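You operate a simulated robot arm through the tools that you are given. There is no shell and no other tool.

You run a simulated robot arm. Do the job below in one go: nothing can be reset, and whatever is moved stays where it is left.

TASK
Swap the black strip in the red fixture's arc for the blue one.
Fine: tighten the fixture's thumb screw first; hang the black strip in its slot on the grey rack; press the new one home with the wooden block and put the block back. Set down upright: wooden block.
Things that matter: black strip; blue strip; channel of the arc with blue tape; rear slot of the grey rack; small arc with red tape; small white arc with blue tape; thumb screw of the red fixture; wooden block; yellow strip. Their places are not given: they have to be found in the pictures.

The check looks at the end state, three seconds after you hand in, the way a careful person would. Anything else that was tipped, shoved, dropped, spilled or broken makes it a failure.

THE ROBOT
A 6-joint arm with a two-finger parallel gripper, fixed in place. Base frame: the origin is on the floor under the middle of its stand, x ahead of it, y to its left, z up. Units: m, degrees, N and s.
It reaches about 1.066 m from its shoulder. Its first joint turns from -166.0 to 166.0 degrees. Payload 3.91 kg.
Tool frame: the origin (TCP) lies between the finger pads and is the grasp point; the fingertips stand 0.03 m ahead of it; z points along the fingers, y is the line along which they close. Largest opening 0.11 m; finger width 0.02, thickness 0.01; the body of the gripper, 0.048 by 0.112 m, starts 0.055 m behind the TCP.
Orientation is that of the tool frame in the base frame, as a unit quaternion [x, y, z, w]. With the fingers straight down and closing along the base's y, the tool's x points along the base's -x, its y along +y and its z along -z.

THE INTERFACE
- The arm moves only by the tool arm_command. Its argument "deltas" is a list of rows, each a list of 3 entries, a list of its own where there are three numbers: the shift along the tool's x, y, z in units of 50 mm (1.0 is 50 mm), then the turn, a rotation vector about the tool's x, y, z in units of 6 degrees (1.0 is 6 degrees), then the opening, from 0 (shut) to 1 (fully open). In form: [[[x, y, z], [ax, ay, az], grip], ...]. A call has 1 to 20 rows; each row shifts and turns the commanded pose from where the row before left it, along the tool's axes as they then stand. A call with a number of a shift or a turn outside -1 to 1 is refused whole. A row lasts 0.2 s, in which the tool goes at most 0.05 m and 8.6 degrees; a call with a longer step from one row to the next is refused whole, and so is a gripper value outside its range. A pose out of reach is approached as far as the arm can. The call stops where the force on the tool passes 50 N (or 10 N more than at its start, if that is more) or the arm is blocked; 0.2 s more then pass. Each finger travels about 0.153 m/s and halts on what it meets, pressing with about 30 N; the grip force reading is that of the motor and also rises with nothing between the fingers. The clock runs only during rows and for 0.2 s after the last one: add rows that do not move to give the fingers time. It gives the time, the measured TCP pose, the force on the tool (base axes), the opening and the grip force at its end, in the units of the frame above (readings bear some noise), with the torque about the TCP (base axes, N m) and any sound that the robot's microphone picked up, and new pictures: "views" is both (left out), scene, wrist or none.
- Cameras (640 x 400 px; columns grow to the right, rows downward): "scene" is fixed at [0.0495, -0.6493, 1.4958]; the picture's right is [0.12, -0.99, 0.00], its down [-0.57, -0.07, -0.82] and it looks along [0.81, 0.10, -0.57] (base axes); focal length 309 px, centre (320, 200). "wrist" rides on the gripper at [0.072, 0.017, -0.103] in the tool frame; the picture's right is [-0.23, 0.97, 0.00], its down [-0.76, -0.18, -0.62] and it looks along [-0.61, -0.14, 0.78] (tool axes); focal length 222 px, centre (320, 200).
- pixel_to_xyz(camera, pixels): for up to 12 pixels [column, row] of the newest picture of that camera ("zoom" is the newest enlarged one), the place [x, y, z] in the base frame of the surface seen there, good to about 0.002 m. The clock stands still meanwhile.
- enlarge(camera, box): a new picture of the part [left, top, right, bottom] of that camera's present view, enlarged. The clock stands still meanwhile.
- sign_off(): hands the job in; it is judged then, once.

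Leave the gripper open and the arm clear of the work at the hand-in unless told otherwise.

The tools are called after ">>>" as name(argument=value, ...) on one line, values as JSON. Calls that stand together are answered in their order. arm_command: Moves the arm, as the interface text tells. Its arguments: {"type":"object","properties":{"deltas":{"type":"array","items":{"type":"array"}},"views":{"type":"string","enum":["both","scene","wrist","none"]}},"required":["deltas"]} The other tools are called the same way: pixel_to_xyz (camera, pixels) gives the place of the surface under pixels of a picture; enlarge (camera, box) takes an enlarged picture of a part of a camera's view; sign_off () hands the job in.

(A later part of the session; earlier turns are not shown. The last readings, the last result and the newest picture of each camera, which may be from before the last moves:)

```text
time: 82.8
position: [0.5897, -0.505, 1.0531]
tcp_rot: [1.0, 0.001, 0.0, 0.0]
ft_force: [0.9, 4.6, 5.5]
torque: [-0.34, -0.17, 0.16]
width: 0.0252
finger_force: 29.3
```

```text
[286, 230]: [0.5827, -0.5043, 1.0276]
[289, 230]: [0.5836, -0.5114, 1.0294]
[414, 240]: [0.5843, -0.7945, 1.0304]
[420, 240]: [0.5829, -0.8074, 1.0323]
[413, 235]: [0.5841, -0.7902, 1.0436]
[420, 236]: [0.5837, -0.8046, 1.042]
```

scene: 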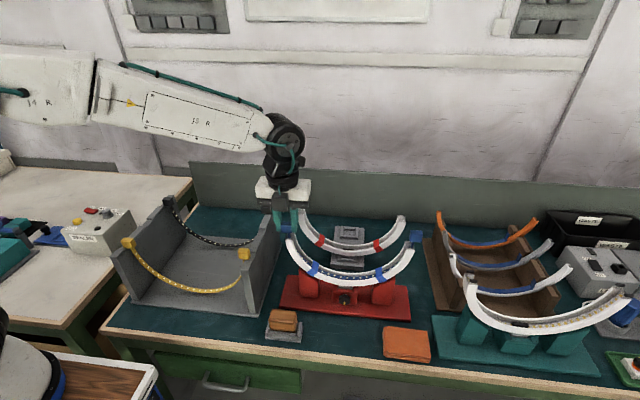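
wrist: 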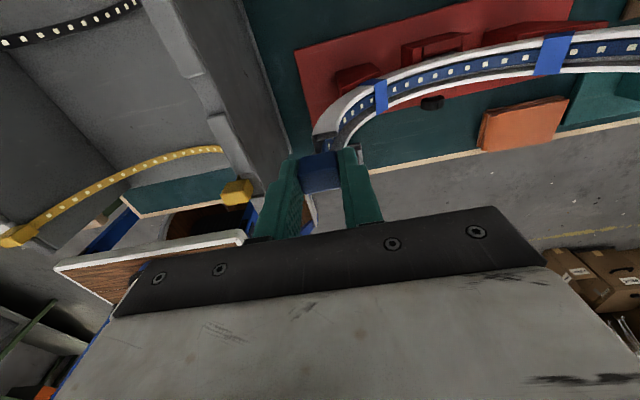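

>>> arm_command(deltas=[[[0, 0, 0.03], [0, 0, 0], 0.0], [[0, 0, 0], [0, 0, 0], 0.0], [[0, 0, 0], [0, 0, 0], 0.0]], views="both")

>>> pixel_to_xyz(camera="scene", pixels=[[286, 230], [289, 230], [414, 240], [420, 240], [413, 235], [420, 236], [286, 225], [417, 231.5]])

>>> enlarge(camera="wrist", box=[290, 20, 450, 160])

```text
time: 83.6
position: [0.5897, -0.5044, 1.0523]
tcp_rot: [1.0, -0.001, 0.0, 0.001]
ft_force: [1.5, 9.0, 13.8]
torque: [-0.46, -0.17, 0.12]
width: 0.0252
finger_force: 30.0
```

scene: 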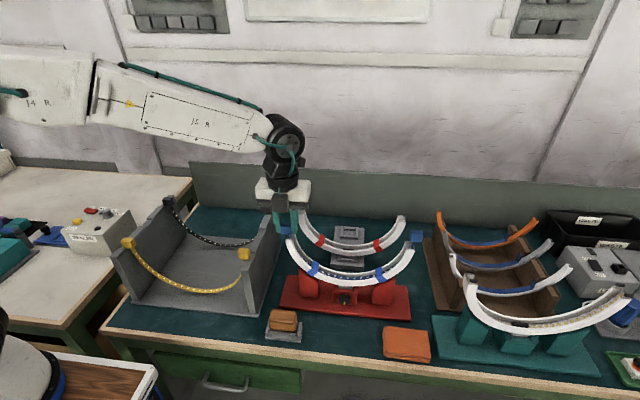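
wrist: 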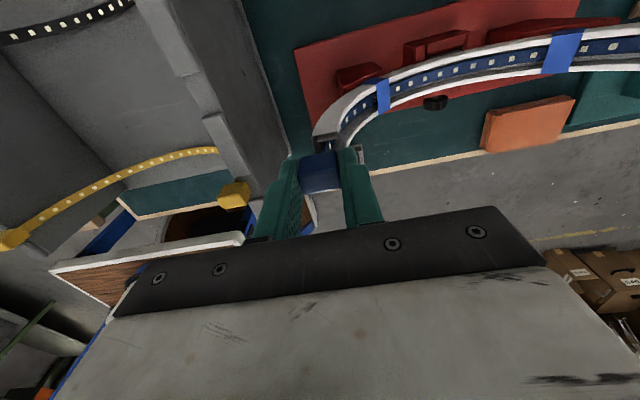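

```text
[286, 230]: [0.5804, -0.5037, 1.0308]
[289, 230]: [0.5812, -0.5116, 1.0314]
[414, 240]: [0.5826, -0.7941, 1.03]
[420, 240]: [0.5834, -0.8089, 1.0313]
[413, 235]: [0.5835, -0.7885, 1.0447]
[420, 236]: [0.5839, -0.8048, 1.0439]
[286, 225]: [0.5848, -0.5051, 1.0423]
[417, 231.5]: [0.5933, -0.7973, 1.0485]
```

```text
2.86 times, centred on (370, 90) of wrist
```

zoom: 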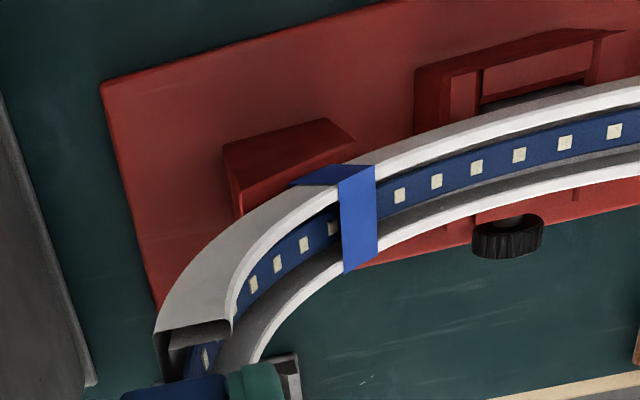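

The left side is at home height while the right block is about 5 mm high, which is what the pressing is for. I'll ease the load, open the fingers, and rise straight up.

>>> arm_command(deltas=[[[0, 0, -0.015], [0, 0, 0], 0.0], [[0, 0, 0], [0, 0, 0], 0.0], [[0, 0, 0], [0, 0, 0], 0.27], [[0, 0, 0], [0, 0, 0], 0.35], [[0, 0, 0], [0, 0, 0], 0.42], [[0, 0, 0], [0, 0, 0], 0.42]], views="both")

>>> enlarge(camera="scene", box=[265, 205, 431, 305])

>>> pixel_to_xyz(camera="scene", pixels=[[285, 230], [289, 230], [414, 240], [420, 240], [413, 235], [420, 236], [286, 225], [417, 231.5]])

```text
time: 85.0
position: [0.5901, -0.5065, 1.0529]
tcp_rot: [1.0, 0.0, 0.0, 0.0]
ft_force: [-0.1, 0.1, -0.3]
torque: [0.0, 0.03, 0.0]
width: 0.046
finger_force: 0.0
```

scene: 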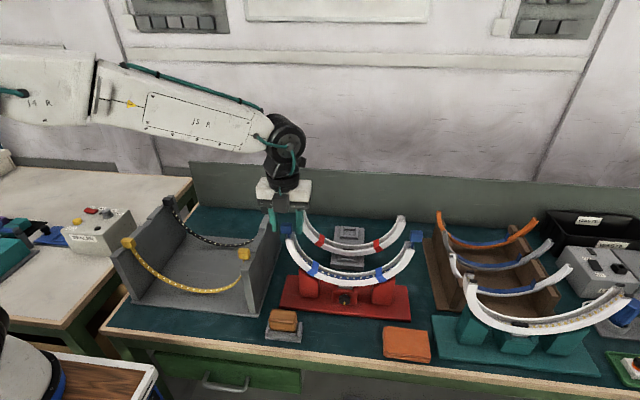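
wrist: 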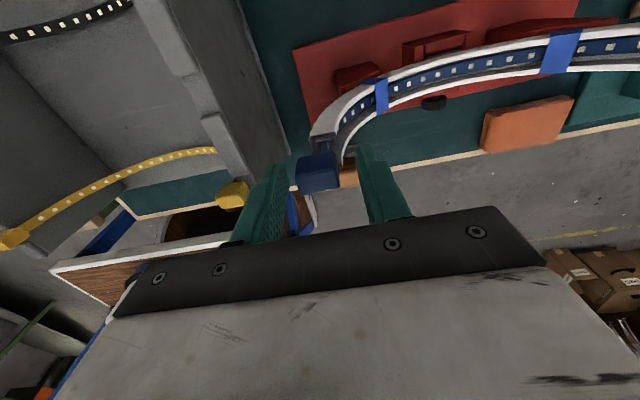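

```text
3.86 times, centred on (348, 255) of scene
```

zoom: 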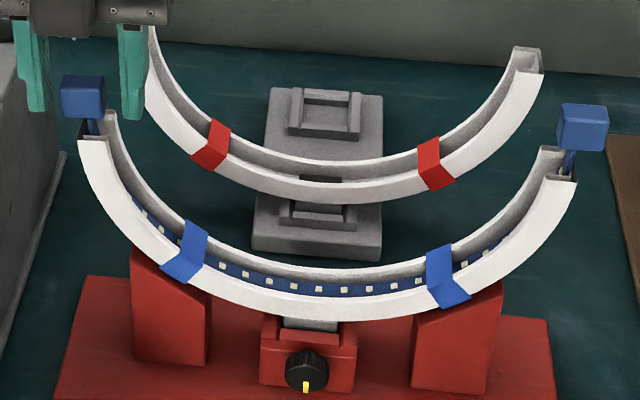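

```text
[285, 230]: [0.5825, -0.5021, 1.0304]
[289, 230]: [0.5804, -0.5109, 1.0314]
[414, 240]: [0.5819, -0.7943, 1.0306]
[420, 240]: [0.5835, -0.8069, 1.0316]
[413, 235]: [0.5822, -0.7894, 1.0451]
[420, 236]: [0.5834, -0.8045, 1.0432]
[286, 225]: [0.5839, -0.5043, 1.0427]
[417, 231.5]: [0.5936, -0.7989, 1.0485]
```

The blue strip rests freely in the channel. I'll rise 15 cm and look down at it.

>>> arm_command(deltas=[[[0, 0, -0.2], [0, 0, 0], 0.42], [[0, 0, -0.4], [0, 0, 0], 0.42], [[0, 0, -0.6], [0, 0, 0], 0.42], [[0, 0, -0.7], [0, 0, 0], 0.5], [[0, 0, -0.7], [0, 0, 0], 0.6], [[0, 0, -0.5], [0, 0, 0], 0.6], [[0, 0, 0], [0, 0, 0], 0.6]], views="both")

>>> enlarge(camera="wrist", box=[290, 10, 610, 170])

>>> enlarge(camera="scene", box=[255, 295, 319, 345])

>>> pixel_to_xyz(camera="zoom", pixels=[[150, 130], [330, 150], [140, 210], [330, 230], [150, 270], [330, 290], [250, 135], [340, 180], [250, 320], [120, 300], [390, 320], [380, 230]])

```text
time: 86.6
position: [0.5903, -0.5049, 1.2078]
tcp_rot: [1.0, 0.0, -0.001, 0.001]
ft_force: [1.0, -1.1, 1.0]
torque: [-0.02, 0.0, 0.0]
width: 0.0661
finger_force: 0.1
```

scene: 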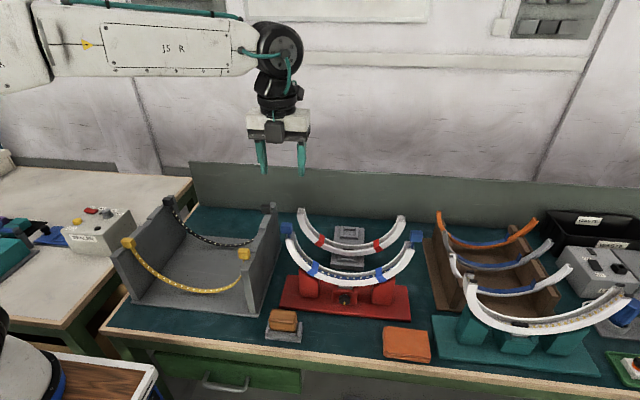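
wrist: 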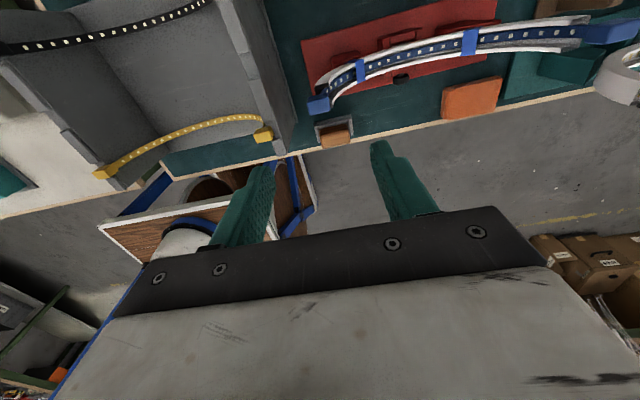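

```text
2.00 times, centred on (450, 90) of wrist
```

zoom: 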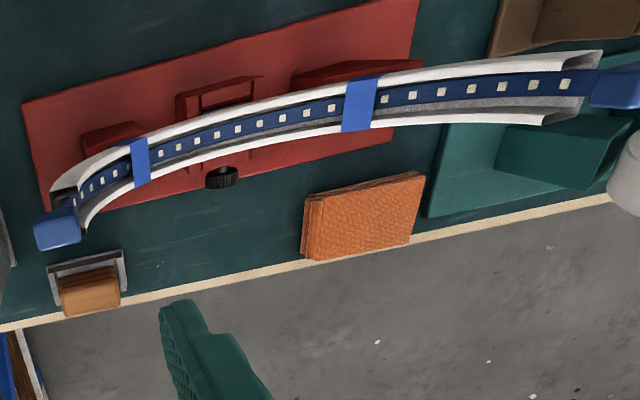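

```text
8.00 times, centred on (287, 320) of scene
```

zoom: 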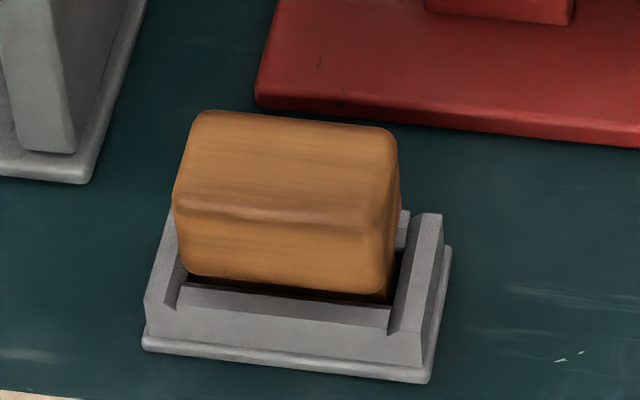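

```text
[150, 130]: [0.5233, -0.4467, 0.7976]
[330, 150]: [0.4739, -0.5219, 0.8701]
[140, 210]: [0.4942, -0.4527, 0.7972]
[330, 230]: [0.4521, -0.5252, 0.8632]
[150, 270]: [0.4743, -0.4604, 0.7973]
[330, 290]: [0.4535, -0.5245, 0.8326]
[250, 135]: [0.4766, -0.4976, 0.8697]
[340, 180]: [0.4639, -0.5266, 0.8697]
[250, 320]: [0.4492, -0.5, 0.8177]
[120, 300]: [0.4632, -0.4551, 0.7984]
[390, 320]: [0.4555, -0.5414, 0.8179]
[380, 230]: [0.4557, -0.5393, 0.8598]
```

The right end still stands about 5 mm proud, so pressing is needed. The wooden block is at about (0.469,-0.5125), 33 mm thick in x and 65 mm long in y, with its top at z 0.870. I'll look at its shape and tray from this wrist view.

>>> enlarge(camera="wrist", box=[303, 105, 367, 150])

>>> pixel_to_xyz(camera="zoom", pixels=[[190, 240], [440, 230], [220, 330], [440, 310], [190, 180], [440, 160], [160, 250], [470, 220], [300, 250], [310, 150], [310, 200], [300, 300]])

>>> pixel_to_xyz(camera="wrist", pixels=[[420, 49], [420, 52], [420, 44], [420, 60], [345, 80], [500, 39], [540, 33], [575, 32], [596, 32], [372, 66], [450, 43], [410, 52]])

```text
8.89 times, centred on (335, 128) of wrist
```

zoom: 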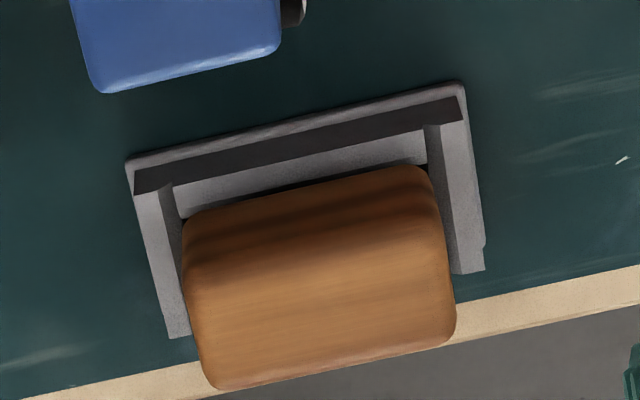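

```text
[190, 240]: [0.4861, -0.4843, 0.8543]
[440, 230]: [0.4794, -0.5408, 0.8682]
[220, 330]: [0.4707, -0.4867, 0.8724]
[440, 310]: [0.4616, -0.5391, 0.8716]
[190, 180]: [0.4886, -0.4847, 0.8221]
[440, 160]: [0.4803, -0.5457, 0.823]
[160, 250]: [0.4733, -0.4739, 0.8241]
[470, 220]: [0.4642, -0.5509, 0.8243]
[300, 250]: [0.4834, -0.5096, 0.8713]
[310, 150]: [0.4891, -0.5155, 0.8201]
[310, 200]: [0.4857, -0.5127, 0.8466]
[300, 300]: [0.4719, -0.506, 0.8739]
```

```text
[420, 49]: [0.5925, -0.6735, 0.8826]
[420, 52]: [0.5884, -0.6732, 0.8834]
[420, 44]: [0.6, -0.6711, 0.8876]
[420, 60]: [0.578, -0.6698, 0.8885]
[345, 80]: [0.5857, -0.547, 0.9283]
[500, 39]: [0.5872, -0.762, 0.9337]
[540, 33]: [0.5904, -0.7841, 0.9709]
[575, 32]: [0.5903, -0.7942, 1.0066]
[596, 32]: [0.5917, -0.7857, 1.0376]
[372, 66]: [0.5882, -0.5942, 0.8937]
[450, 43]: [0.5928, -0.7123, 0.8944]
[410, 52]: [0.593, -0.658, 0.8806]
```

The block's body spans x 0.453–0.486 and y -0.483 to -0.5425. Its underside overhangs the tray walls (tops at 0.824), so it probably has a narrower tongue below. To grip it across its 33 mm side with the camera clear of the arc, I'll turn the tool +90° and move above it.

>>> arm_command(deltas=[[[0, 0, 0], [0, 0, 1], 0.6], [[0, 0, 0], [0, 0, 1], 0.6], [[0, 0, 0], [0, 0, 1], 0.6], [[0, 0, 0], [0, 0, 1], 0.6], [[0, 0, 0], [0, 0, 1], 0.6], [[0, 0, 0], [0, 0, 1], 0.6], [[0, 0, 0], [0, 0, 1], 0.6], [[0, 0, 0], [0, 0, 1], 0.6], [[0, 0, 0], [0, 0, 1], 0.6], [[0, 0, 0], [0, 0, 1], 0.6], [[0, 0, 0], [0, 0, 1], 0.6], [[0, 0, 0], [0, 0, 1], 0.6], [[0, 0, 0], [0, 0, 1], 0.6], [[0, 0, 0], [0, 0, 1], 0.6], [[0, 0, 0], [0, 0, 1], 0.6], [[0.04, 0.6, 0], [0, 0, 0], 0.6], [[0.04, 0.6, 0], [0, 0, 0], 0.6], [[0.04, 0.6, 0], [0, 0, 0], 0.6], [[0.04, 0.61, 0], [0, 0, 0], 0.6], [[0, 0, 0], [0, 0, 0], 0.6]], views="both")

```text
time: 90.8
position: [0.4943, -0.5988, 1.2047]
tcp_rot: [0.916, -0.401, 0.001, -0.002]
ft_force: [-0.2, 0.5, 0.6]
torque: [-0.03, 0.03, -0.01]
width: 0.0657
finger_force: 0.0
out of reach, approached as far as the arm can: row 8, 9, 10, 11, 12, 13, 14, 15
```

scene: 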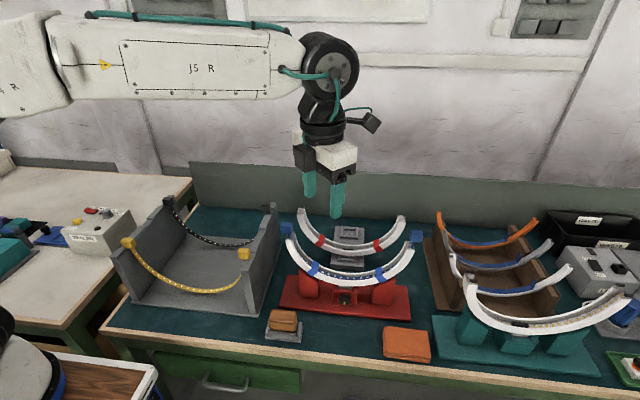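
wrist: 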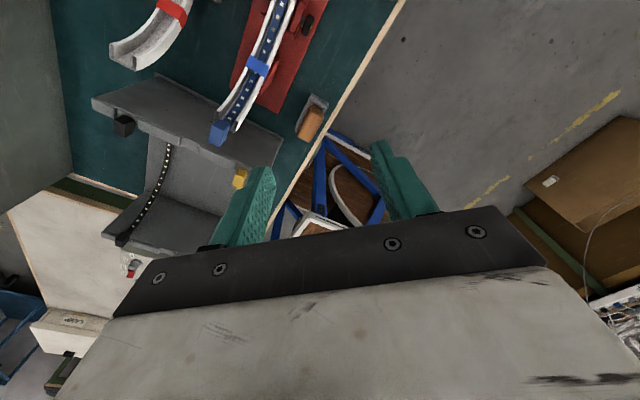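

The last joint reached its limit at about 47°, so that direction is closed. I'll turn back the other way to the starting orientation (camera on the robot's side, fingers closing along y), which is clear of the arc and the rack. That is 227° in all, in two calls.

>>> arm_command(deltas=[[[0, 0, 0], [0, 0, -1], 0.75], [[0, 0, 0], [0, 0, -1], 0.75], [[0, 0, 0], [0, 0, -1], 0.75], [[0, 0, 0], [0, 0, -1], 0.75], [[0, 0, 0], [0, 0, -1], 0.75], [[0, 0, 0], [0, 0, -1], 0.75], [[0, 0, 0], [0, 0, -1], 0.75], [[0, 0, 0], [0, 0, -1], 0.75], [[0, 0, 0], [0, 0, -1], 0.75], [[0, 0, 0], [0, 0, -1], 0.75], [[0, 0, 0], [0, 0, -1], 0.75], [[0, 0, 0], [0, 0, -1], 0.75], [[0, 0, 0], [0, 0, -1], 0.75], [[0, 0, 0], [0, 0, -1], 0.75], [[0, 0, 0], [0, 0, -1], 0.75], [[0, 0, 0], [0, 0, -1], 0.75], [[0, 0, 0], [0, 0, -1], 0.75], [[0, 0, 0], [0, 0, -1], 0.75], [[0, 0, 0], [0, 0, -1], 0.75], [[0, 0, 0], [0, 0, -1], 0.75]], views="none")

>>> arm_command(deltas=[[[0, 0, 0], [0, 0, -1], 0.75], [[0, 0, 0], [0, 0, -1], 0.75], [[0, 0, 0], [0, 0, -1], 0.75], [[0, 0, 0], [0, 0, -1], 0.75], [[0, 0, 0], [0, 0, -1], 0.75], [[0, 0, 0], [0, 0, -1], 0.75], [[0, 0, 0], [0, 0, -1], 0.75], [[0, 0, 0], [0, 0, -1], 0.75], [[0, 0, 0], [0, 0, -1], 0.75], [[0, 0, 0], [0, 0, -1], 0.75], [[0, 0, 0], [0, 0, -1], 0.75], [[0, 0, 0], [0, 0, -1], 0.75], [[0, 0, 0], [0, 0, -1], 0.75], [[0, 0, 0], [0, 0, -1], 0.75], [[0, 0, 0], [0, 0, -1], 0.75], [[0, 0, 0], [0, 0, -1], 0.75], [[0, 0, 0], [0, 0, -1], 0.75], [[0, 0, 0], [0, 0, -0.88], 0.75], [[0, 0, 0], [0, 0, 0], 0.75]], views="both")

```text
time: 95.0
position: [0.4939, -0.6003, 1.205]
tcp_rot: [0.805, 0.594, 0.003, -0.001]
ft_force: [-0.3, 0.6, -0.5]
torque: [0.03, 0.01, -0.04]
width: 0.0825
finger_force: 0.0
```

```text
time: 99.0
position: [0.4938, -0.6007, 1.2069]
tcp_rot: [0.0, 1.0, 0.001, 0.002]
ft_force: [-0.4, -0.5, -0.2]
torque: [0.0, 0.0, -0.01]
width: 0.0824
finger_force: 0.0
```

scene: 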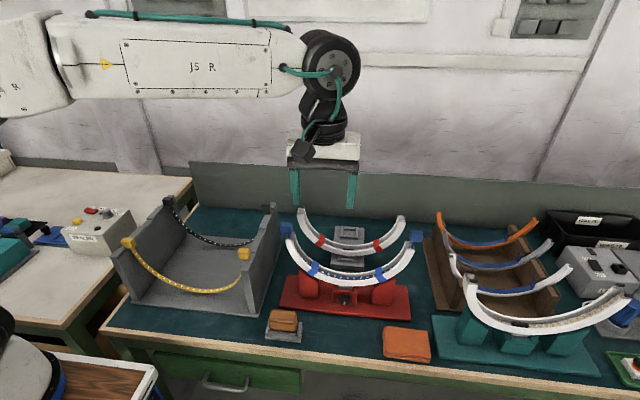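
wrist: 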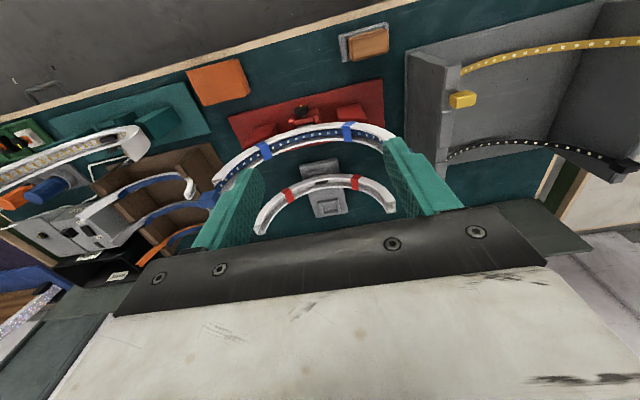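

I'm back in the starting orientation. Now I'll move above the wooden block at (0.4695,-0.5128) and go down to z≈1.05 for a look.

>>> arm_command(deltas=[[[0.163, 0.587, 0], [0, 0, 0], 0.75], [[0.163, 0.587, 0], [0, 0, 0], 0.75], [[0.163, 0.587, 0], [0, 0, 0], 0.75], [[0, 0, 0.6], [0, 0, 0], 0.75], [[0, 0, 0.8], [0, 0, 0], 0.75], [[0, 0, 0.8], [0, 0, 0], 0.75], [[0, 0, 0.8], [0, 0, 0], 0.75], [[0, 0, 0.3], [0, 0, 0], 0.75], [[0, 0, 0], [0, 0, 0], 0.75], [[0, 0, 0], [0, 0, 0], 0.75]], views="both")

>>> enlarge(camera="wrist", box=[250, 80, 410, 180])

```text
time: 101.2
position: [0.4681, -0.5134, 1.0438]
tcp_rot: [0.0, 1.0, 0.001, 0.002]
ft_force: [-0.5, 0.4, -0.5]
torque: [-0.01, 0.01, 0.01]
width: 0.0825
finger_force: 0.1
```

scene: 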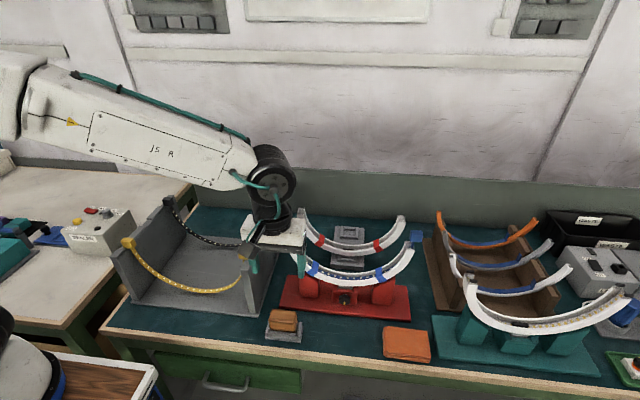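
wrist: 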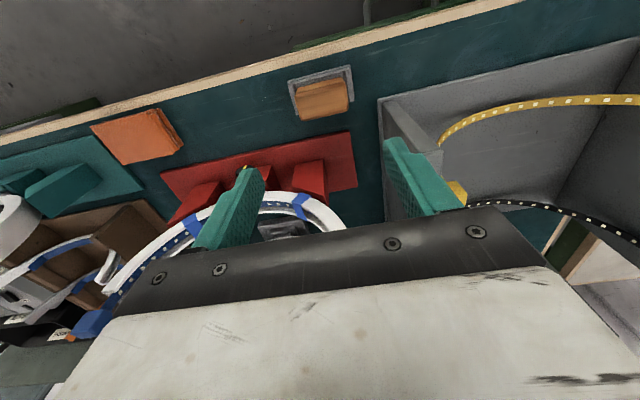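

```text
4.00 times, centred on (330, 130) of wrist
```

zoom: 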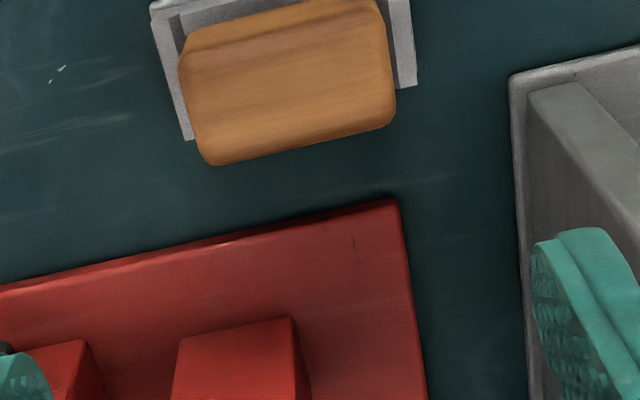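

The gripper is above the block. I'll verify the block's top edges from this view.

>>> pixel_to_xyz(camera="zoom", pixels=[[190, 60], [375, 20], [205, 150], [385, 115], [290, 80], [185, 100], [390, 70], [290, 145], [280, 30], [170, 80], [405, 50]])

>>> enlarge(camera="wrist", box=[280, 55, 360, 125])

```text
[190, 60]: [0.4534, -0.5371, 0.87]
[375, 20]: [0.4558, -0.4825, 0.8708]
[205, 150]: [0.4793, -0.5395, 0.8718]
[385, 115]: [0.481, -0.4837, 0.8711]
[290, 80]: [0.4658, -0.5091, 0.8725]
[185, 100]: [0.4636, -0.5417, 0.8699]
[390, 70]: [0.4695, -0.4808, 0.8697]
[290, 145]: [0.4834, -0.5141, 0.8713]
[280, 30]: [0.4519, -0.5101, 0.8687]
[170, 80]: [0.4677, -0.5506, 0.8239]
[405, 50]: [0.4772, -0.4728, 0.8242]
```

```text
5.71 times, centred on (320, 90) of wrist
```

zoom: 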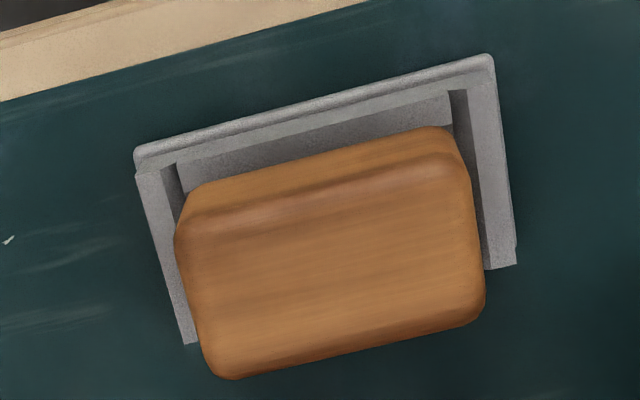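

The block centre is (0.469,-0.5115) with its top at z 0.871. I'll go down to TCP z≈0.878 (fingertips at 0.848, well above the tray) and close across its length.

>>> arm_command(deltas=[[[-0.02, 0.04, 0.6], [0, 0, 0], 0.75], [[0, 0, 0.7], [0, 0, 0], 0.75], [[0, 0, 0.7], [0, 0, 0], 0.75], [[0, 0, 0.6], [0, 0, 0], 0.75], [[0, 0, 0.5], [0, 0, 0], 0.75], [[0, 0, 0.2], [0, 0, 0], 0.75], [[0, 0, 0], [0, 0, 0], 0.75], [[0, 0, 0], [0, 0, 0], 0.75]], views="both")

```text
time: 103.0
position: [0.4739, -0.5092, 0.8766]
tcp_rot: [0.001, 1.0, 0.001, 0.003]
ft_force: [0.5, -0.2, -0.6]
torque: [0.01, -0.01, 0.0]
width: 0.0825
finger_force: 0.1
```

scene: 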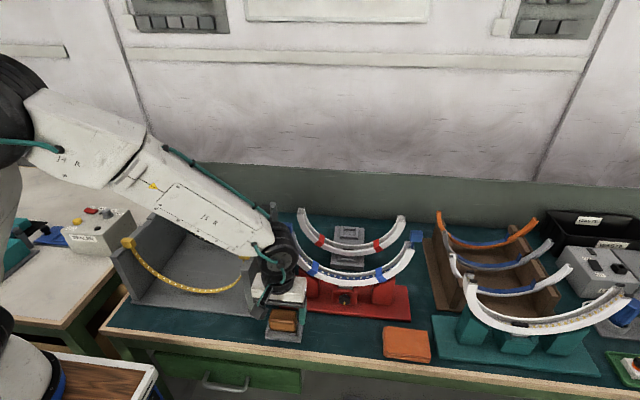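
wrist: 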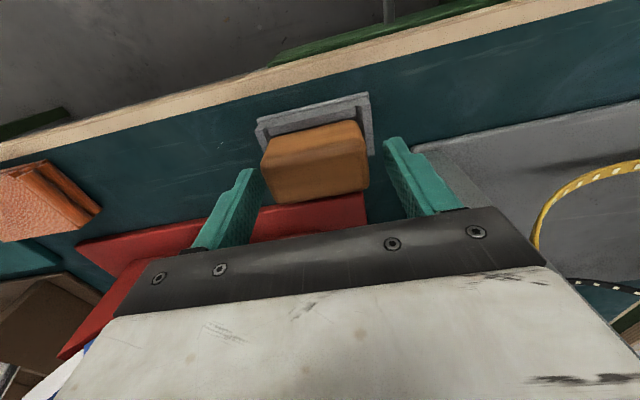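

Before closing I'll check that the forearm clears the rack.

>>> pixel_to_xyz(camera="scene", pixels=[[130, 190], [160, 210], [200, 230], [240, 255], [262, 250], [270, 275], [285, 285], [250, 225], [200, 190], [120, 150]])

>>> pixel_to_xyz(camera="wrist", pixels=[[265, 165], [355, 135], [275, 195], [365, 180], [310, 165], [248, 172], [392, 140]])

```text
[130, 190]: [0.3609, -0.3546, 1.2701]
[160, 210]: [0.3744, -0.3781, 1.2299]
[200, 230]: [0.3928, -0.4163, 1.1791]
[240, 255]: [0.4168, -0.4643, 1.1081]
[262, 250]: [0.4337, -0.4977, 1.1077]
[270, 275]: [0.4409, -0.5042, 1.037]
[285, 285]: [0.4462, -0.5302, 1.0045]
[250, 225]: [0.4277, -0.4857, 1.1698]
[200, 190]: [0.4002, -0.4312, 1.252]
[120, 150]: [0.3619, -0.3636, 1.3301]
```

```text
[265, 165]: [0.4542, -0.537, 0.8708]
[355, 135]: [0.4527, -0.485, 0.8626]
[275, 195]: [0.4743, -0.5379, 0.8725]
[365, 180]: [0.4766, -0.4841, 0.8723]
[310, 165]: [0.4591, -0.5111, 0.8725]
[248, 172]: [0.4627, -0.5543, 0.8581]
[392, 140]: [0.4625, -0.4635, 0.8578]
```

The forearm is clear (z ≥ 1.1). The fingers are centred 2–3 mm off the block's middle, so I'll correct by -3 mm in x and -2.5 mm in y, then close gently.

>>> arm_command(deltas=[[[0.06, -0.05, 0], [0, 0, 0], 0.75], [[0, 0, 0], [0, 0, 0], 0.65], [[0, 0, 0], [0, 0, 0], 0.6], [[0, 0, 0], [0, 0, 0], 0.57], [[0, 0, 0], [0, 0, 0], 0.53], [[0, 0, 0], [0, 0, 0], 0.4], [[0, 0, 0], [0, 0, 0], 0.0], [[0, 0, 0], [0, 0, 0], 0.0]], views="both")

```text
time: 104.8
position: [0.471, -0.5108, 0.8778]
tcp_rot: [-0.001, 1.0, 0.002, 0.003]
ft_force: [-0.5, -0.3, -0.6]
torque: [0.01, 0.01, -0.01]
width: 0.0614
finger_force: 30.1
```

scene: 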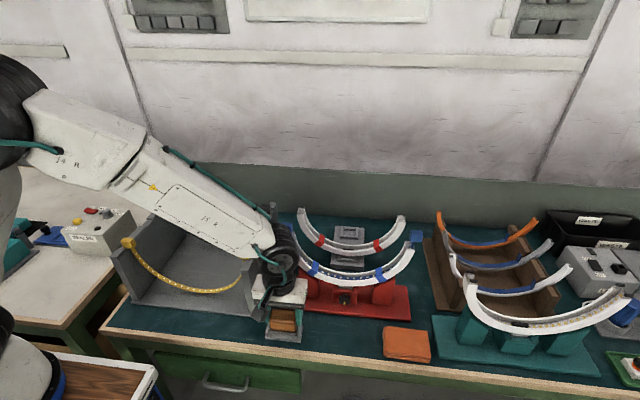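
wrist: 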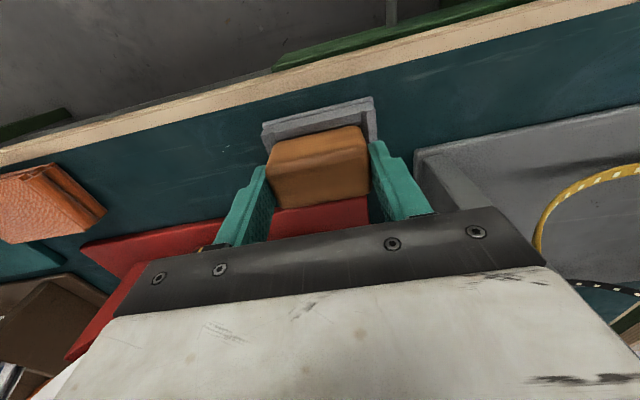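

The block is gripped (61 mm). The return pose is TCP (0.471,-0.511,0.878). I'll lift straight up slowly and look at its underside.

>>> arm_command(deltas=[[[0, 0, -0.1], [0, 0, 0], 0.0], [[0, 0, -0.15], [0, 0, 0], 0.0], [[0, 0, -0.3], [0, 0, 0], 0.0], [[0, 0, -0.4], [0, 0, 0], 0.0], [[0, 0, -0.5], [0, 0, 0], 0.0], [[0, 0, -0.5], [0, 0, 0], 0.0], [[0, 0, -0.4], [0, 0, 0], 0.0], [[0, 0, 0], [0, 0, 0], 0.0]], views="both")

>>> enlarge(camera="scene", box=[240, 230, 330, 345])

>>> enlarge(camera="wrist", box=[230, 80, 410, 220])

```text
time: 106.6
position: [0.4696, -0.512, 0.9957]
tcp_rot: [0.0, 1.0, 0.002, 0.002]
ft_force: [-0.4, -0.3, -0.2]
torque: [-0.01, 0.02, -0.03]
width: 0.0614
finger_force: 29.7
```

scene: 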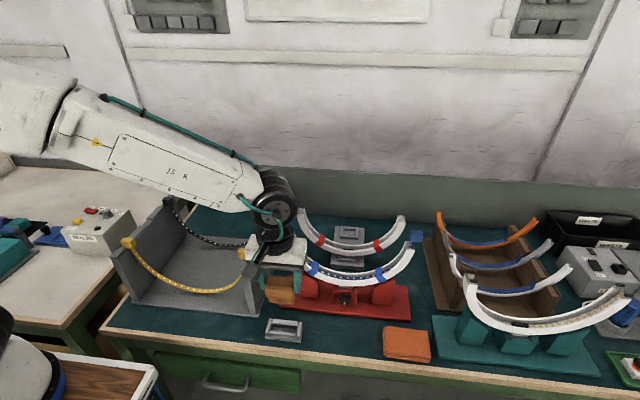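
wrist: 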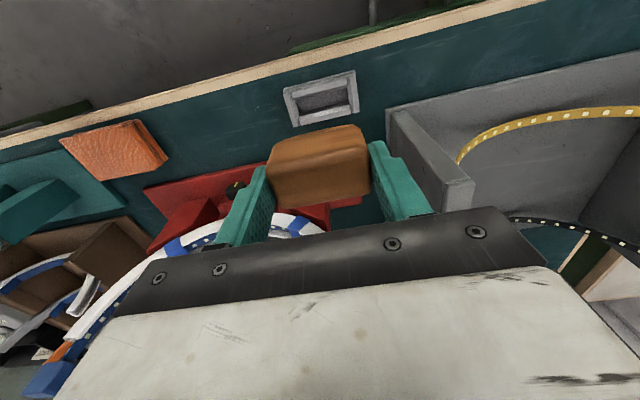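

```text
3.48 times, centred on (285, 288) of scene
```

zoom: 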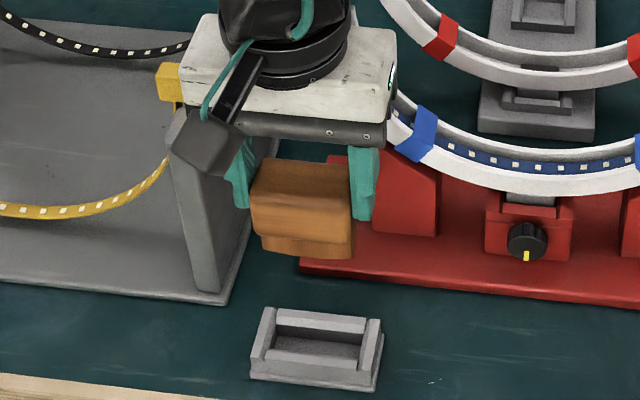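

```text
2.86 times, centred on (320, 150) of wrist
```

zoom: 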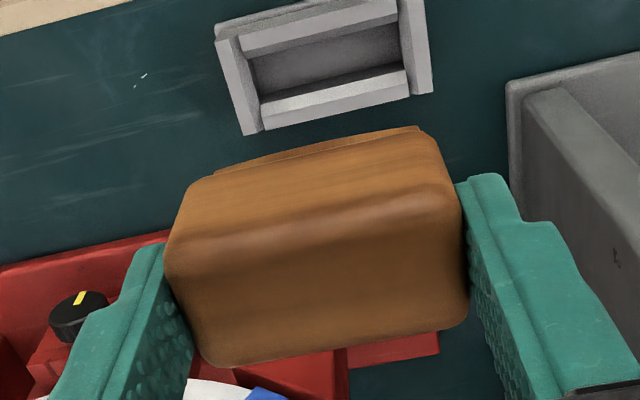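

As guessed, the block has a narrower tongue below its body. I'll measure it.

>>> enlarge(camera="scene", box=[262, 270, 302, 310])

>>> pixel_to_xyz(camera="zoom", pixels=[[200, 190], [350, 200], [200, 245], [350, 255], [200, 275], [300, 285], [330, 290], [360, 285], [200, 290], [300, 302], [390, 230], [200, 150]])

>>> enlarge(camera="scene", box=[258, 310, 308, 345])

>>> pixel_to_xyz(camera="zoom", pixels=[[130, 150], [420, 180], [280, 150], [280, 180], [280, 230], [280, 260], [280, 290], [180, 170], [400, 210], [110, 220], [460, 250], [280, 120]])

```text
10.00 times, centred on (282, 290) of scene
```

zoom: 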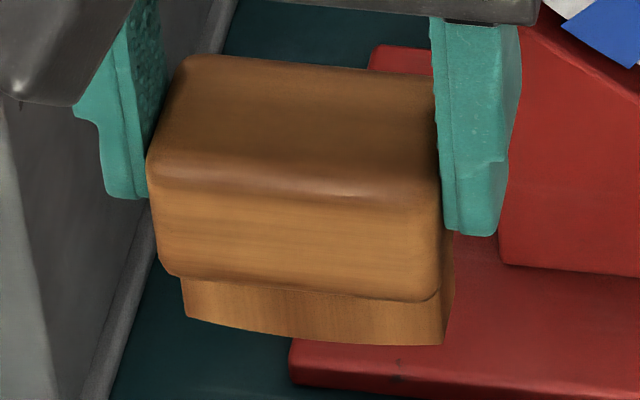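

```text
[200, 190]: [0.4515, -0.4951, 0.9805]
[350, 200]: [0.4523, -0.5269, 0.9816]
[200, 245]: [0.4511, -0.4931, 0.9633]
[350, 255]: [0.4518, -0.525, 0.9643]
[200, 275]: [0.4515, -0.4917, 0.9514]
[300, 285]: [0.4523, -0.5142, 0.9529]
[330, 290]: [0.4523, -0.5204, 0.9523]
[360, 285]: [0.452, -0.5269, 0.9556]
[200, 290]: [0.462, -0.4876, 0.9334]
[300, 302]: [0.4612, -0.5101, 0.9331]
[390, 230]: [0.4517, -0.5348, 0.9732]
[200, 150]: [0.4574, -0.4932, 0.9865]
```

```text
11.43 times, centred on (283, 328) of scene
```

zoom: 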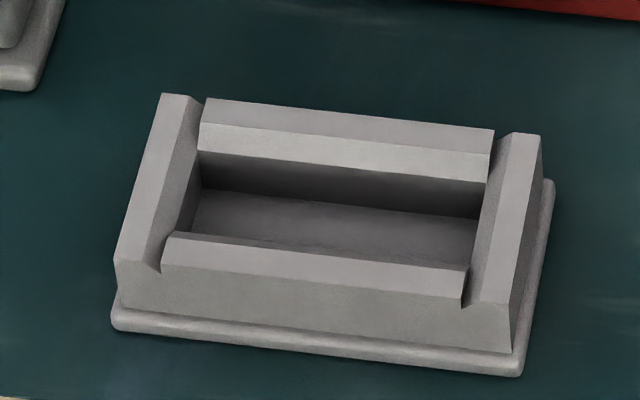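

```text
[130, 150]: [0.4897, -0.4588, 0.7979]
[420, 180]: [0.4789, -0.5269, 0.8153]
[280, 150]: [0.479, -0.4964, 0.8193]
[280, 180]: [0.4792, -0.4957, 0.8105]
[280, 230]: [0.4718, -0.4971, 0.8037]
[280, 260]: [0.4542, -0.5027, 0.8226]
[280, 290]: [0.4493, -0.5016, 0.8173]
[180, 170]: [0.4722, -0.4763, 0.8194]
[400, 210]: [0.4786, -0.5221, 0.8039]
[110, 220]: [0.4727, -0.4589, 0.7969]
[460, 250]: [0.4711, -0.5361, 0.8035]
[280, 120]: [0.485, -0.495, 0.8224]
```

The tongue is about 13 mm wide, with a convex bottom about 74 mm below the TCP, which suits the 19 mm channel. I'll raise the block and bring it above the middle of the arc at (0.591,-0.650).

>>> arm_command(deltas=[[[0, 0, -0.7], [0, 0, 0], 0.0], [[0, 0, -0.8], [0, 0, 0], 0.0], [[0, 0, -0.8], [0, 0, 0], 0.0], [[0, 0, -0.8], [0, 0, 0], 0.0], [[-0.3, -0.35, 0], [0, 0, 0], 0.0], [[-0.486, -0.552, 0], [0, 0, 0], 0.0], [[-0.486, -0.552, 0], [0, 0, 0], 0.0], [[-0.486, -0.552, 0], [0, 0, 0], 0.0], [[-0.4, -0.45, 0], [0, 0, 0], 0.0], [[-0.272, -0.304, 0], [0, 0, 0], 0.0], [[0, 0, 0], [0, 0, 0], 0.0], [[0, 0, 0], [0, 0, 0], 0.0]], views="both")

```text
time: 109.2
position: [0.589, -0.6532, 1.149]
tcp_rot: [0.0, 1.0, 0.002, 0.002]
ft_force: [0.2, 0.1, -1.2]
torque: [0.03, 0.01, -0.01]
width: 0.0611
finger_force: 30.0
```

scene: 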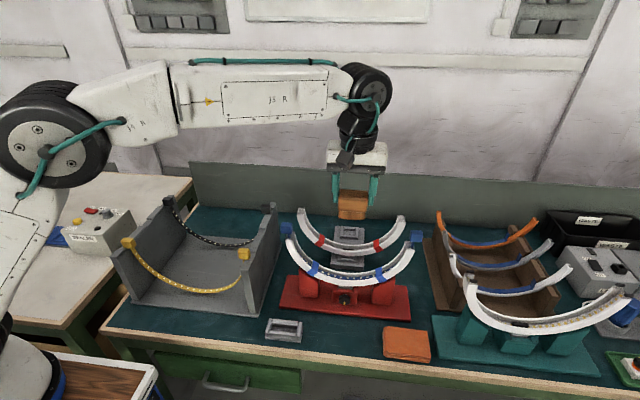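
wrist: 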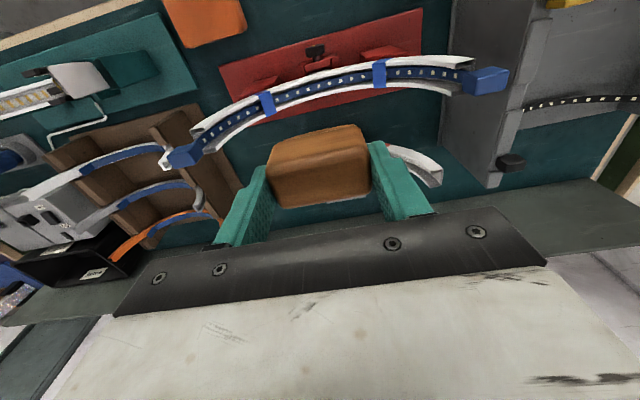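

The block is over the arc. I'll measure the block's body and tongue here to fine-align x and y.

>>> enlarge(camera="scene", box=[330, 185, 378, 225])

>>> pixel_to_xyz(camera="zoom", pixels=[[200, 190], [400, 195], [300, 190], [200, 240], [400, 245], [300, 290], [230, 295], [380, 295], [180, 200], [430, 200], [300, 130]])

>>> pixel_to_xyz(camera="scene", pixels=[[285, 230], [289, 230], [414, 240], [420, 240], [287, 224], [417, 231.5], [292, 246], [411, 251], [345, 284], [345, 281.5]])

```text
10.00 times, centred on (354, 205) of scene
```

zoom: 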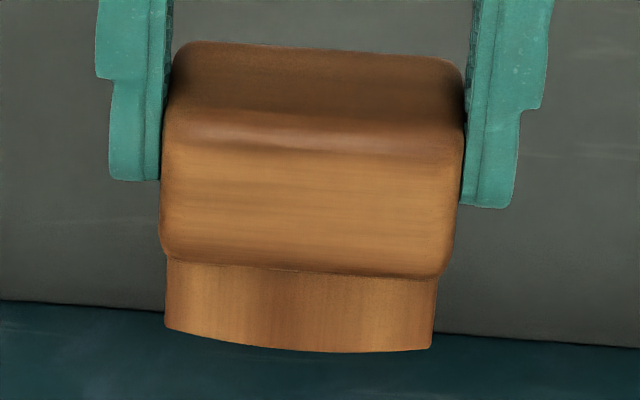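

```text
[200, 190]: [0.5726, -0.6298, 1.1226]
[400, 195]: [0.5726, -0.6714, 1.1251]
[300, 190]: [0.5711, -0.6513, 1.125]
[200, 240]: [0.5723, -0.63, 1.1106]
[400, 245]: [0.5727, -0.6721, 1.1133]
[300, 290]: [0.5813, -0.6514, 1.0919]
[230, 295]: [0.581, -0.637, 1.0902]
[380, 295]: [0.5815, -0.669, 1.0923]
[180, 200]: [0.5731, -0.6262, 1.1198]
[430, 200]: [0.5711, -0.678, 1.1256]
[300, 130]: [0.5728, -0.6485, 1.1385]
```

```text
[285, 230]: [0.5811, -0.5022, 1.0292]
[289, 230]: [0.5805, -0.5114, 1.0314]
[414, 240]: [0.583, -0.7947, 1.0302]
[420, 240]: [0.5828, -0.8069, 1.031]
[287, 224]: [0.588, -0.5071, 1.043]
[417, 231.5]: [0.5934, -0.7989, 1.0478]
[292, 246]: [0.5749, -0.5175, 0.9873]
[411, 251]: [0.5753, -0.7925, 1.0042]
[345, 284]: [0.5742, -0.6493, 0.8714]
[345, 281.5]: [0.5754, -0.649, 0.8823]
```

The tongue's centre is at x≈0.5885, y≈-0.653, so I'll correct by +1 mm and +2.5 mm. Then I'll go down until the tongue is about 10 mm above the strip.

>>> arm_command(deltas=[[[-0.02, 0.05, 0.4], [0, 0, 0], 0.0], [[0, 0, 0.6], [0, 0, 0], 0.0], [[0, 0, 0.7], [0, 0, 0], 0.0], [[0, 0, 0.7], [0, 0, 0], 0.0], [[0, 0, 0.6], [0, 0, 0], 0.0], [[0, 0, 0.4], [0, 0, 0], 0.0], [[0, 0, 0.2], [0, 0, 0], 0.0], [[0, 0, 0], [0, 0, 0], 0.0], [[0, 0, 0], [0, 0, 0], 0.0]], views="both")

>>> enlarge(camera="scene", box=[310, 235, 390, 295])

>>> pixel_to_xyz(camera="zoom", pixels=[[200, 170], [350, 175], [280, 175], [280, 200], [200, 235], [330, 240], [270, 235], [170, 170], [400, 180]])

```text
time: 111.2
position: [0.5902, -0.6496, 0.9681]
tcp_rot: [0.001, 1.0, 0.002, 0.002]
ft_force: [0.3, 0.3, -0.4]
torque: [0.0, 0.04, -0.01]
width: 0.0615
finger_force: 29.9
```

scene: 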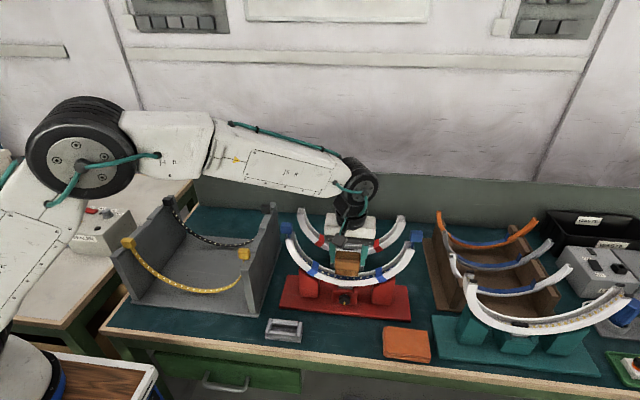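
wrist: 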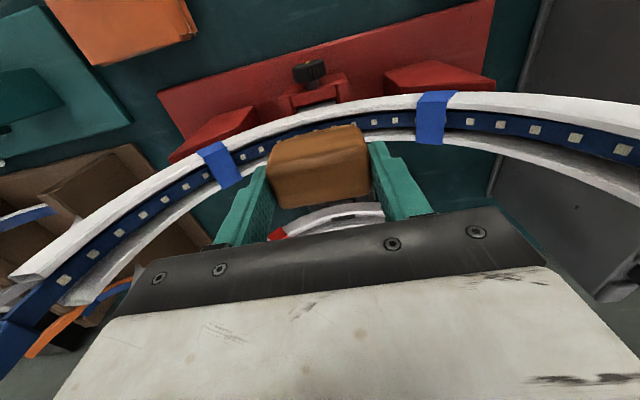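

```text
6.67 times, centred on (350, 265) of scene
```

zoom: 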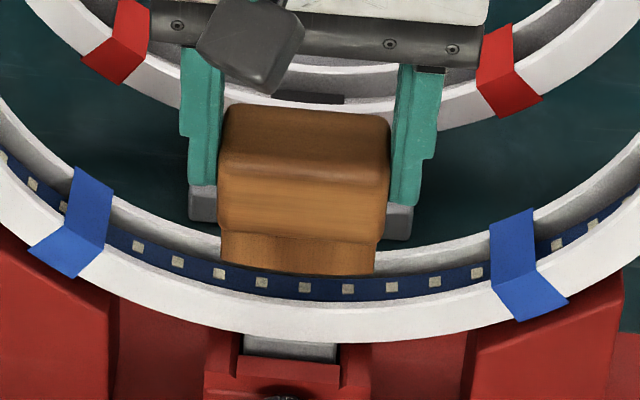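

```text
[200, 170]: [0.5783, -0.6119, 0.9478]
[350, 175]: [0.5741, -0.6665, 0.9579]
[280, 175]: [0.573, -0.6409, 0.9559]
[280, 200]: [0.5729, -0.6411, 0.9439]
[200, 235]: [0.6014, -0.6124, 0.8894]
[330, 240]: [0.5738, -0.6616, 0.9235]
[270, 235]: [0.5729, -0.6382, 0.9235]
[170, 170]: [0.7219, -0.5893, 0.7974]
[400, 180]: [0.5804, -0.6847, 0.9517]
```

Aligned: body front x 0.573, centre y -0.650. Now I'll press down slowly in small steps, watching the force.

>>> arm_command(deltas=[[[0, 0, 0.05], [0, 0, 0], 0.0], [[0, 0, 0.05], [0, 0, 0], 0.0], [[0, 0, 0.05], [0, 0, 0], 0.0], [[0, 0, 0.05], [0, 0, 0], 0.0], [[0, 0, 0], [0, 0, 0], 0.0]], views="scene")

>>> enlarge(camera="scene", box=[310, 235, 390, 295])

```text
time: 112.4
position: [0.5908, -0.6493, 0.9579]
tcp_rot: [0.0, 1.0, 0.002, 0.003]
ft_force: [-0.8, 0.3, -1.7]
torque: [0.0, -0.01, 0.01]
width: 0.0614
finger_force: 29.8
```

scene: 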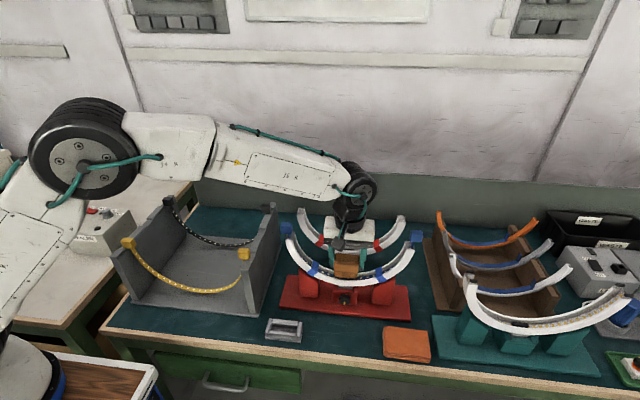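

```text
6.67 times, centred on (350, 265) of scene
```

zoom: 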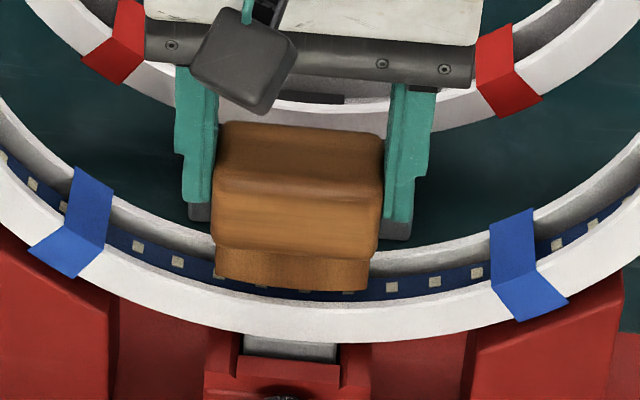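

No contact yet. I'll continue down in 1.5 mm steps.

>>> arm_command(deltas=[[[0, 0, 0.03], [0, 0, 0], 0.0], [[0, 0, 0.03], [0, 0, 0], 0.0], [[0, 0, 0.03], [0, 0, 0], 0.0], [[0, 0, 0], [0, 0, 0], 0.0]], views="none")

>>> arm_command(deltas=[[[0, 0, 0.03], [0, 0, 0], 0.0], [[0, 0, 0.03], [0, 0, 0], 0.0], [[0, 0, 0], [0, 0, 0], 0.0]], views="scene")

>>> enlarge(camera="scene", box=[265, 205, 431, 305])

```text
time: 113.4
position: [0.592, -0.649, 0.9539]
tcp_rot: [-0.001, 1.0, 0.001, 0.003]
ft_force: [-0.3, -0.1, -0.1]
torque: [-0.03, 0.02, 0.01]
width: 0.0612
finger_force: 30.1
```

```text
time: 114.2
position: [0.5912, -0.6465, 0.9505]
tcp_rot: [0.0, 1.0, 0.001, 0.003]
ft_force: [0.4, 1.1, -0.8]
torque: [0.02, -0.03, 0.03]
width: 0.0615
finger_force: 30.3
```

scene: 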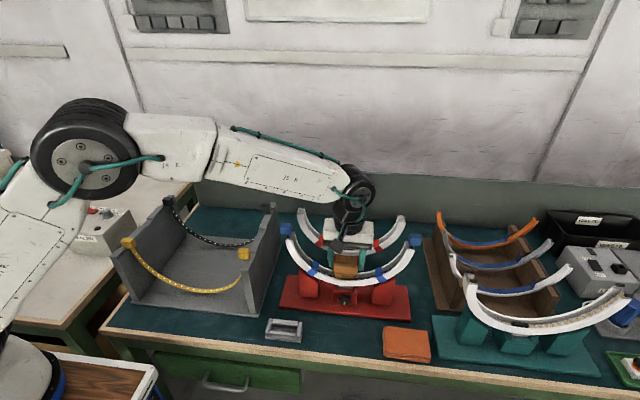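

```text
3.86 times, centred on (348, 255) of scene
```

zoom: 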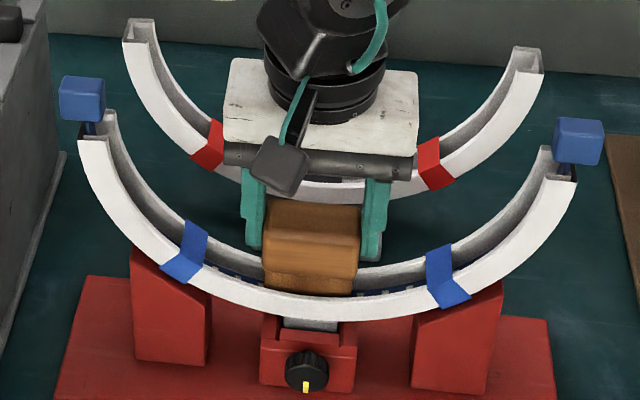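

The right block has come down as I pressed, with almost no force so far. I'll measure both blocks.

>>> pixel_to_xyz(camera="scene", pixels=[[285, 230], [289, 230], [413, 240], [420, 241], [287, 225], [286, 223.5], [415, 235], [417, 236], [334, 278], [366, 279]])

>>> enlarge(camera="scene", box=[398, 225, 438, 255])

>>> enlarge(camera="scene", box=[270, 215, 310, 245])

```text
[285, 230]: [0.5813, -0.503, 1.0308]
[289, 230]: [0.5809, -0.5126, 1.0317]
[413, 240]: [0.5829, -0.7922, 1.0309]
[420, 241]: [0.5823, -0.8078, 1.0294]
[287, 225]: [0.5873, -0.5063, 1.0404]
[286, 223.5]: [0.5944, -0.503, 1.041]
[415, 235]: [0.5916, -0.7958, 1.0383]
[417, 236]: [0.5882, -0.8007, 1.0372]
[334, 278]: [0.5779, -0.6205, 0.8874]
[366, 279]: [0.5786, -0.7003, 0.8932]
```

```text
13.33 times, centred on (418, 240) of scene
```

zoom: 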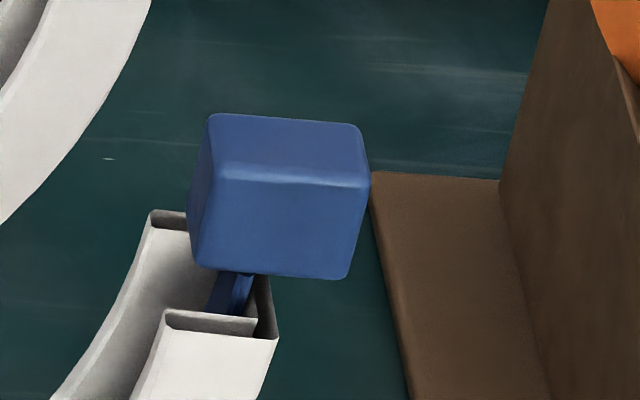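

```text
13.33 times, centred on (290, 230) of scene
```

zoom: 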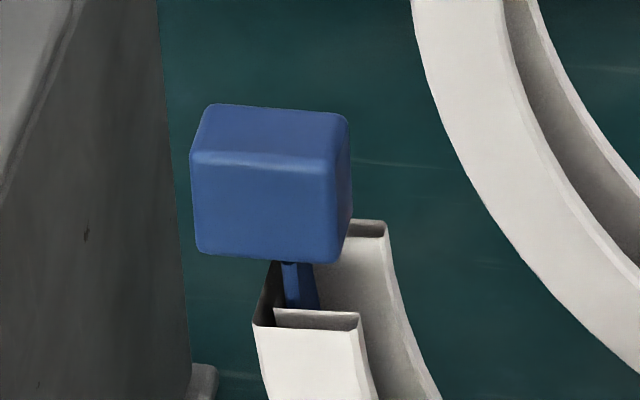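

Both blocks are now within 1–2 mm of the home height (right 1.038, left 1.040). I'll keep pressing until firm resistance or a click.

>>> arm_command(deltas=[[[0, 0, 0.03], [0, 0, 0], 0.0], [[0, 0, 0], [0, 0, 0], 0.0]], views="none")

>>> arm_command(deltas=[[[0, 0, 0.03], [0, 0, 0], 0.0], [[0, 0, 0], [0, 0, 0], 0.0]], views="none")

>>> arm_command(deltas=[[[0, 0, 0.03], [0, 0, 0], 0.0], [[0, 0, 0], [0, 0, 0], 0.0]], views="none")

```text
time: 114.8
position: [0.5911, -0.6467, 0.9502]
tcp_rot: [0.0, 1.0, 0.002, 0.003]
ft_force: [-0.1, 0.5, -0.3]
torque: [0.04, 0.01, 0.02]
width: 0.0615
finger_force: 30.4
```

```text
time: 115.4
position: [0.5932, -0.6465, 0.9492]
tcp_rot: [0.001, 1.0, 0.002, 0.003]
ft_force: [0.3, -0.3, -0.6]
torque: [0.02, 0.02, 0.02]
width: 0.0614
finger_force: 29.3
```

```text
time: 116.0
position: [0.5917, -0.647, 0.947]
tcp_rot: [0.001, 1.0, 0.002, 0.003]
ft_force: [-0.7, 0.5, 0.2]
torque: [0.01, 0.0, -0.03]
width: 0.0614
finger_force: 30.3
```

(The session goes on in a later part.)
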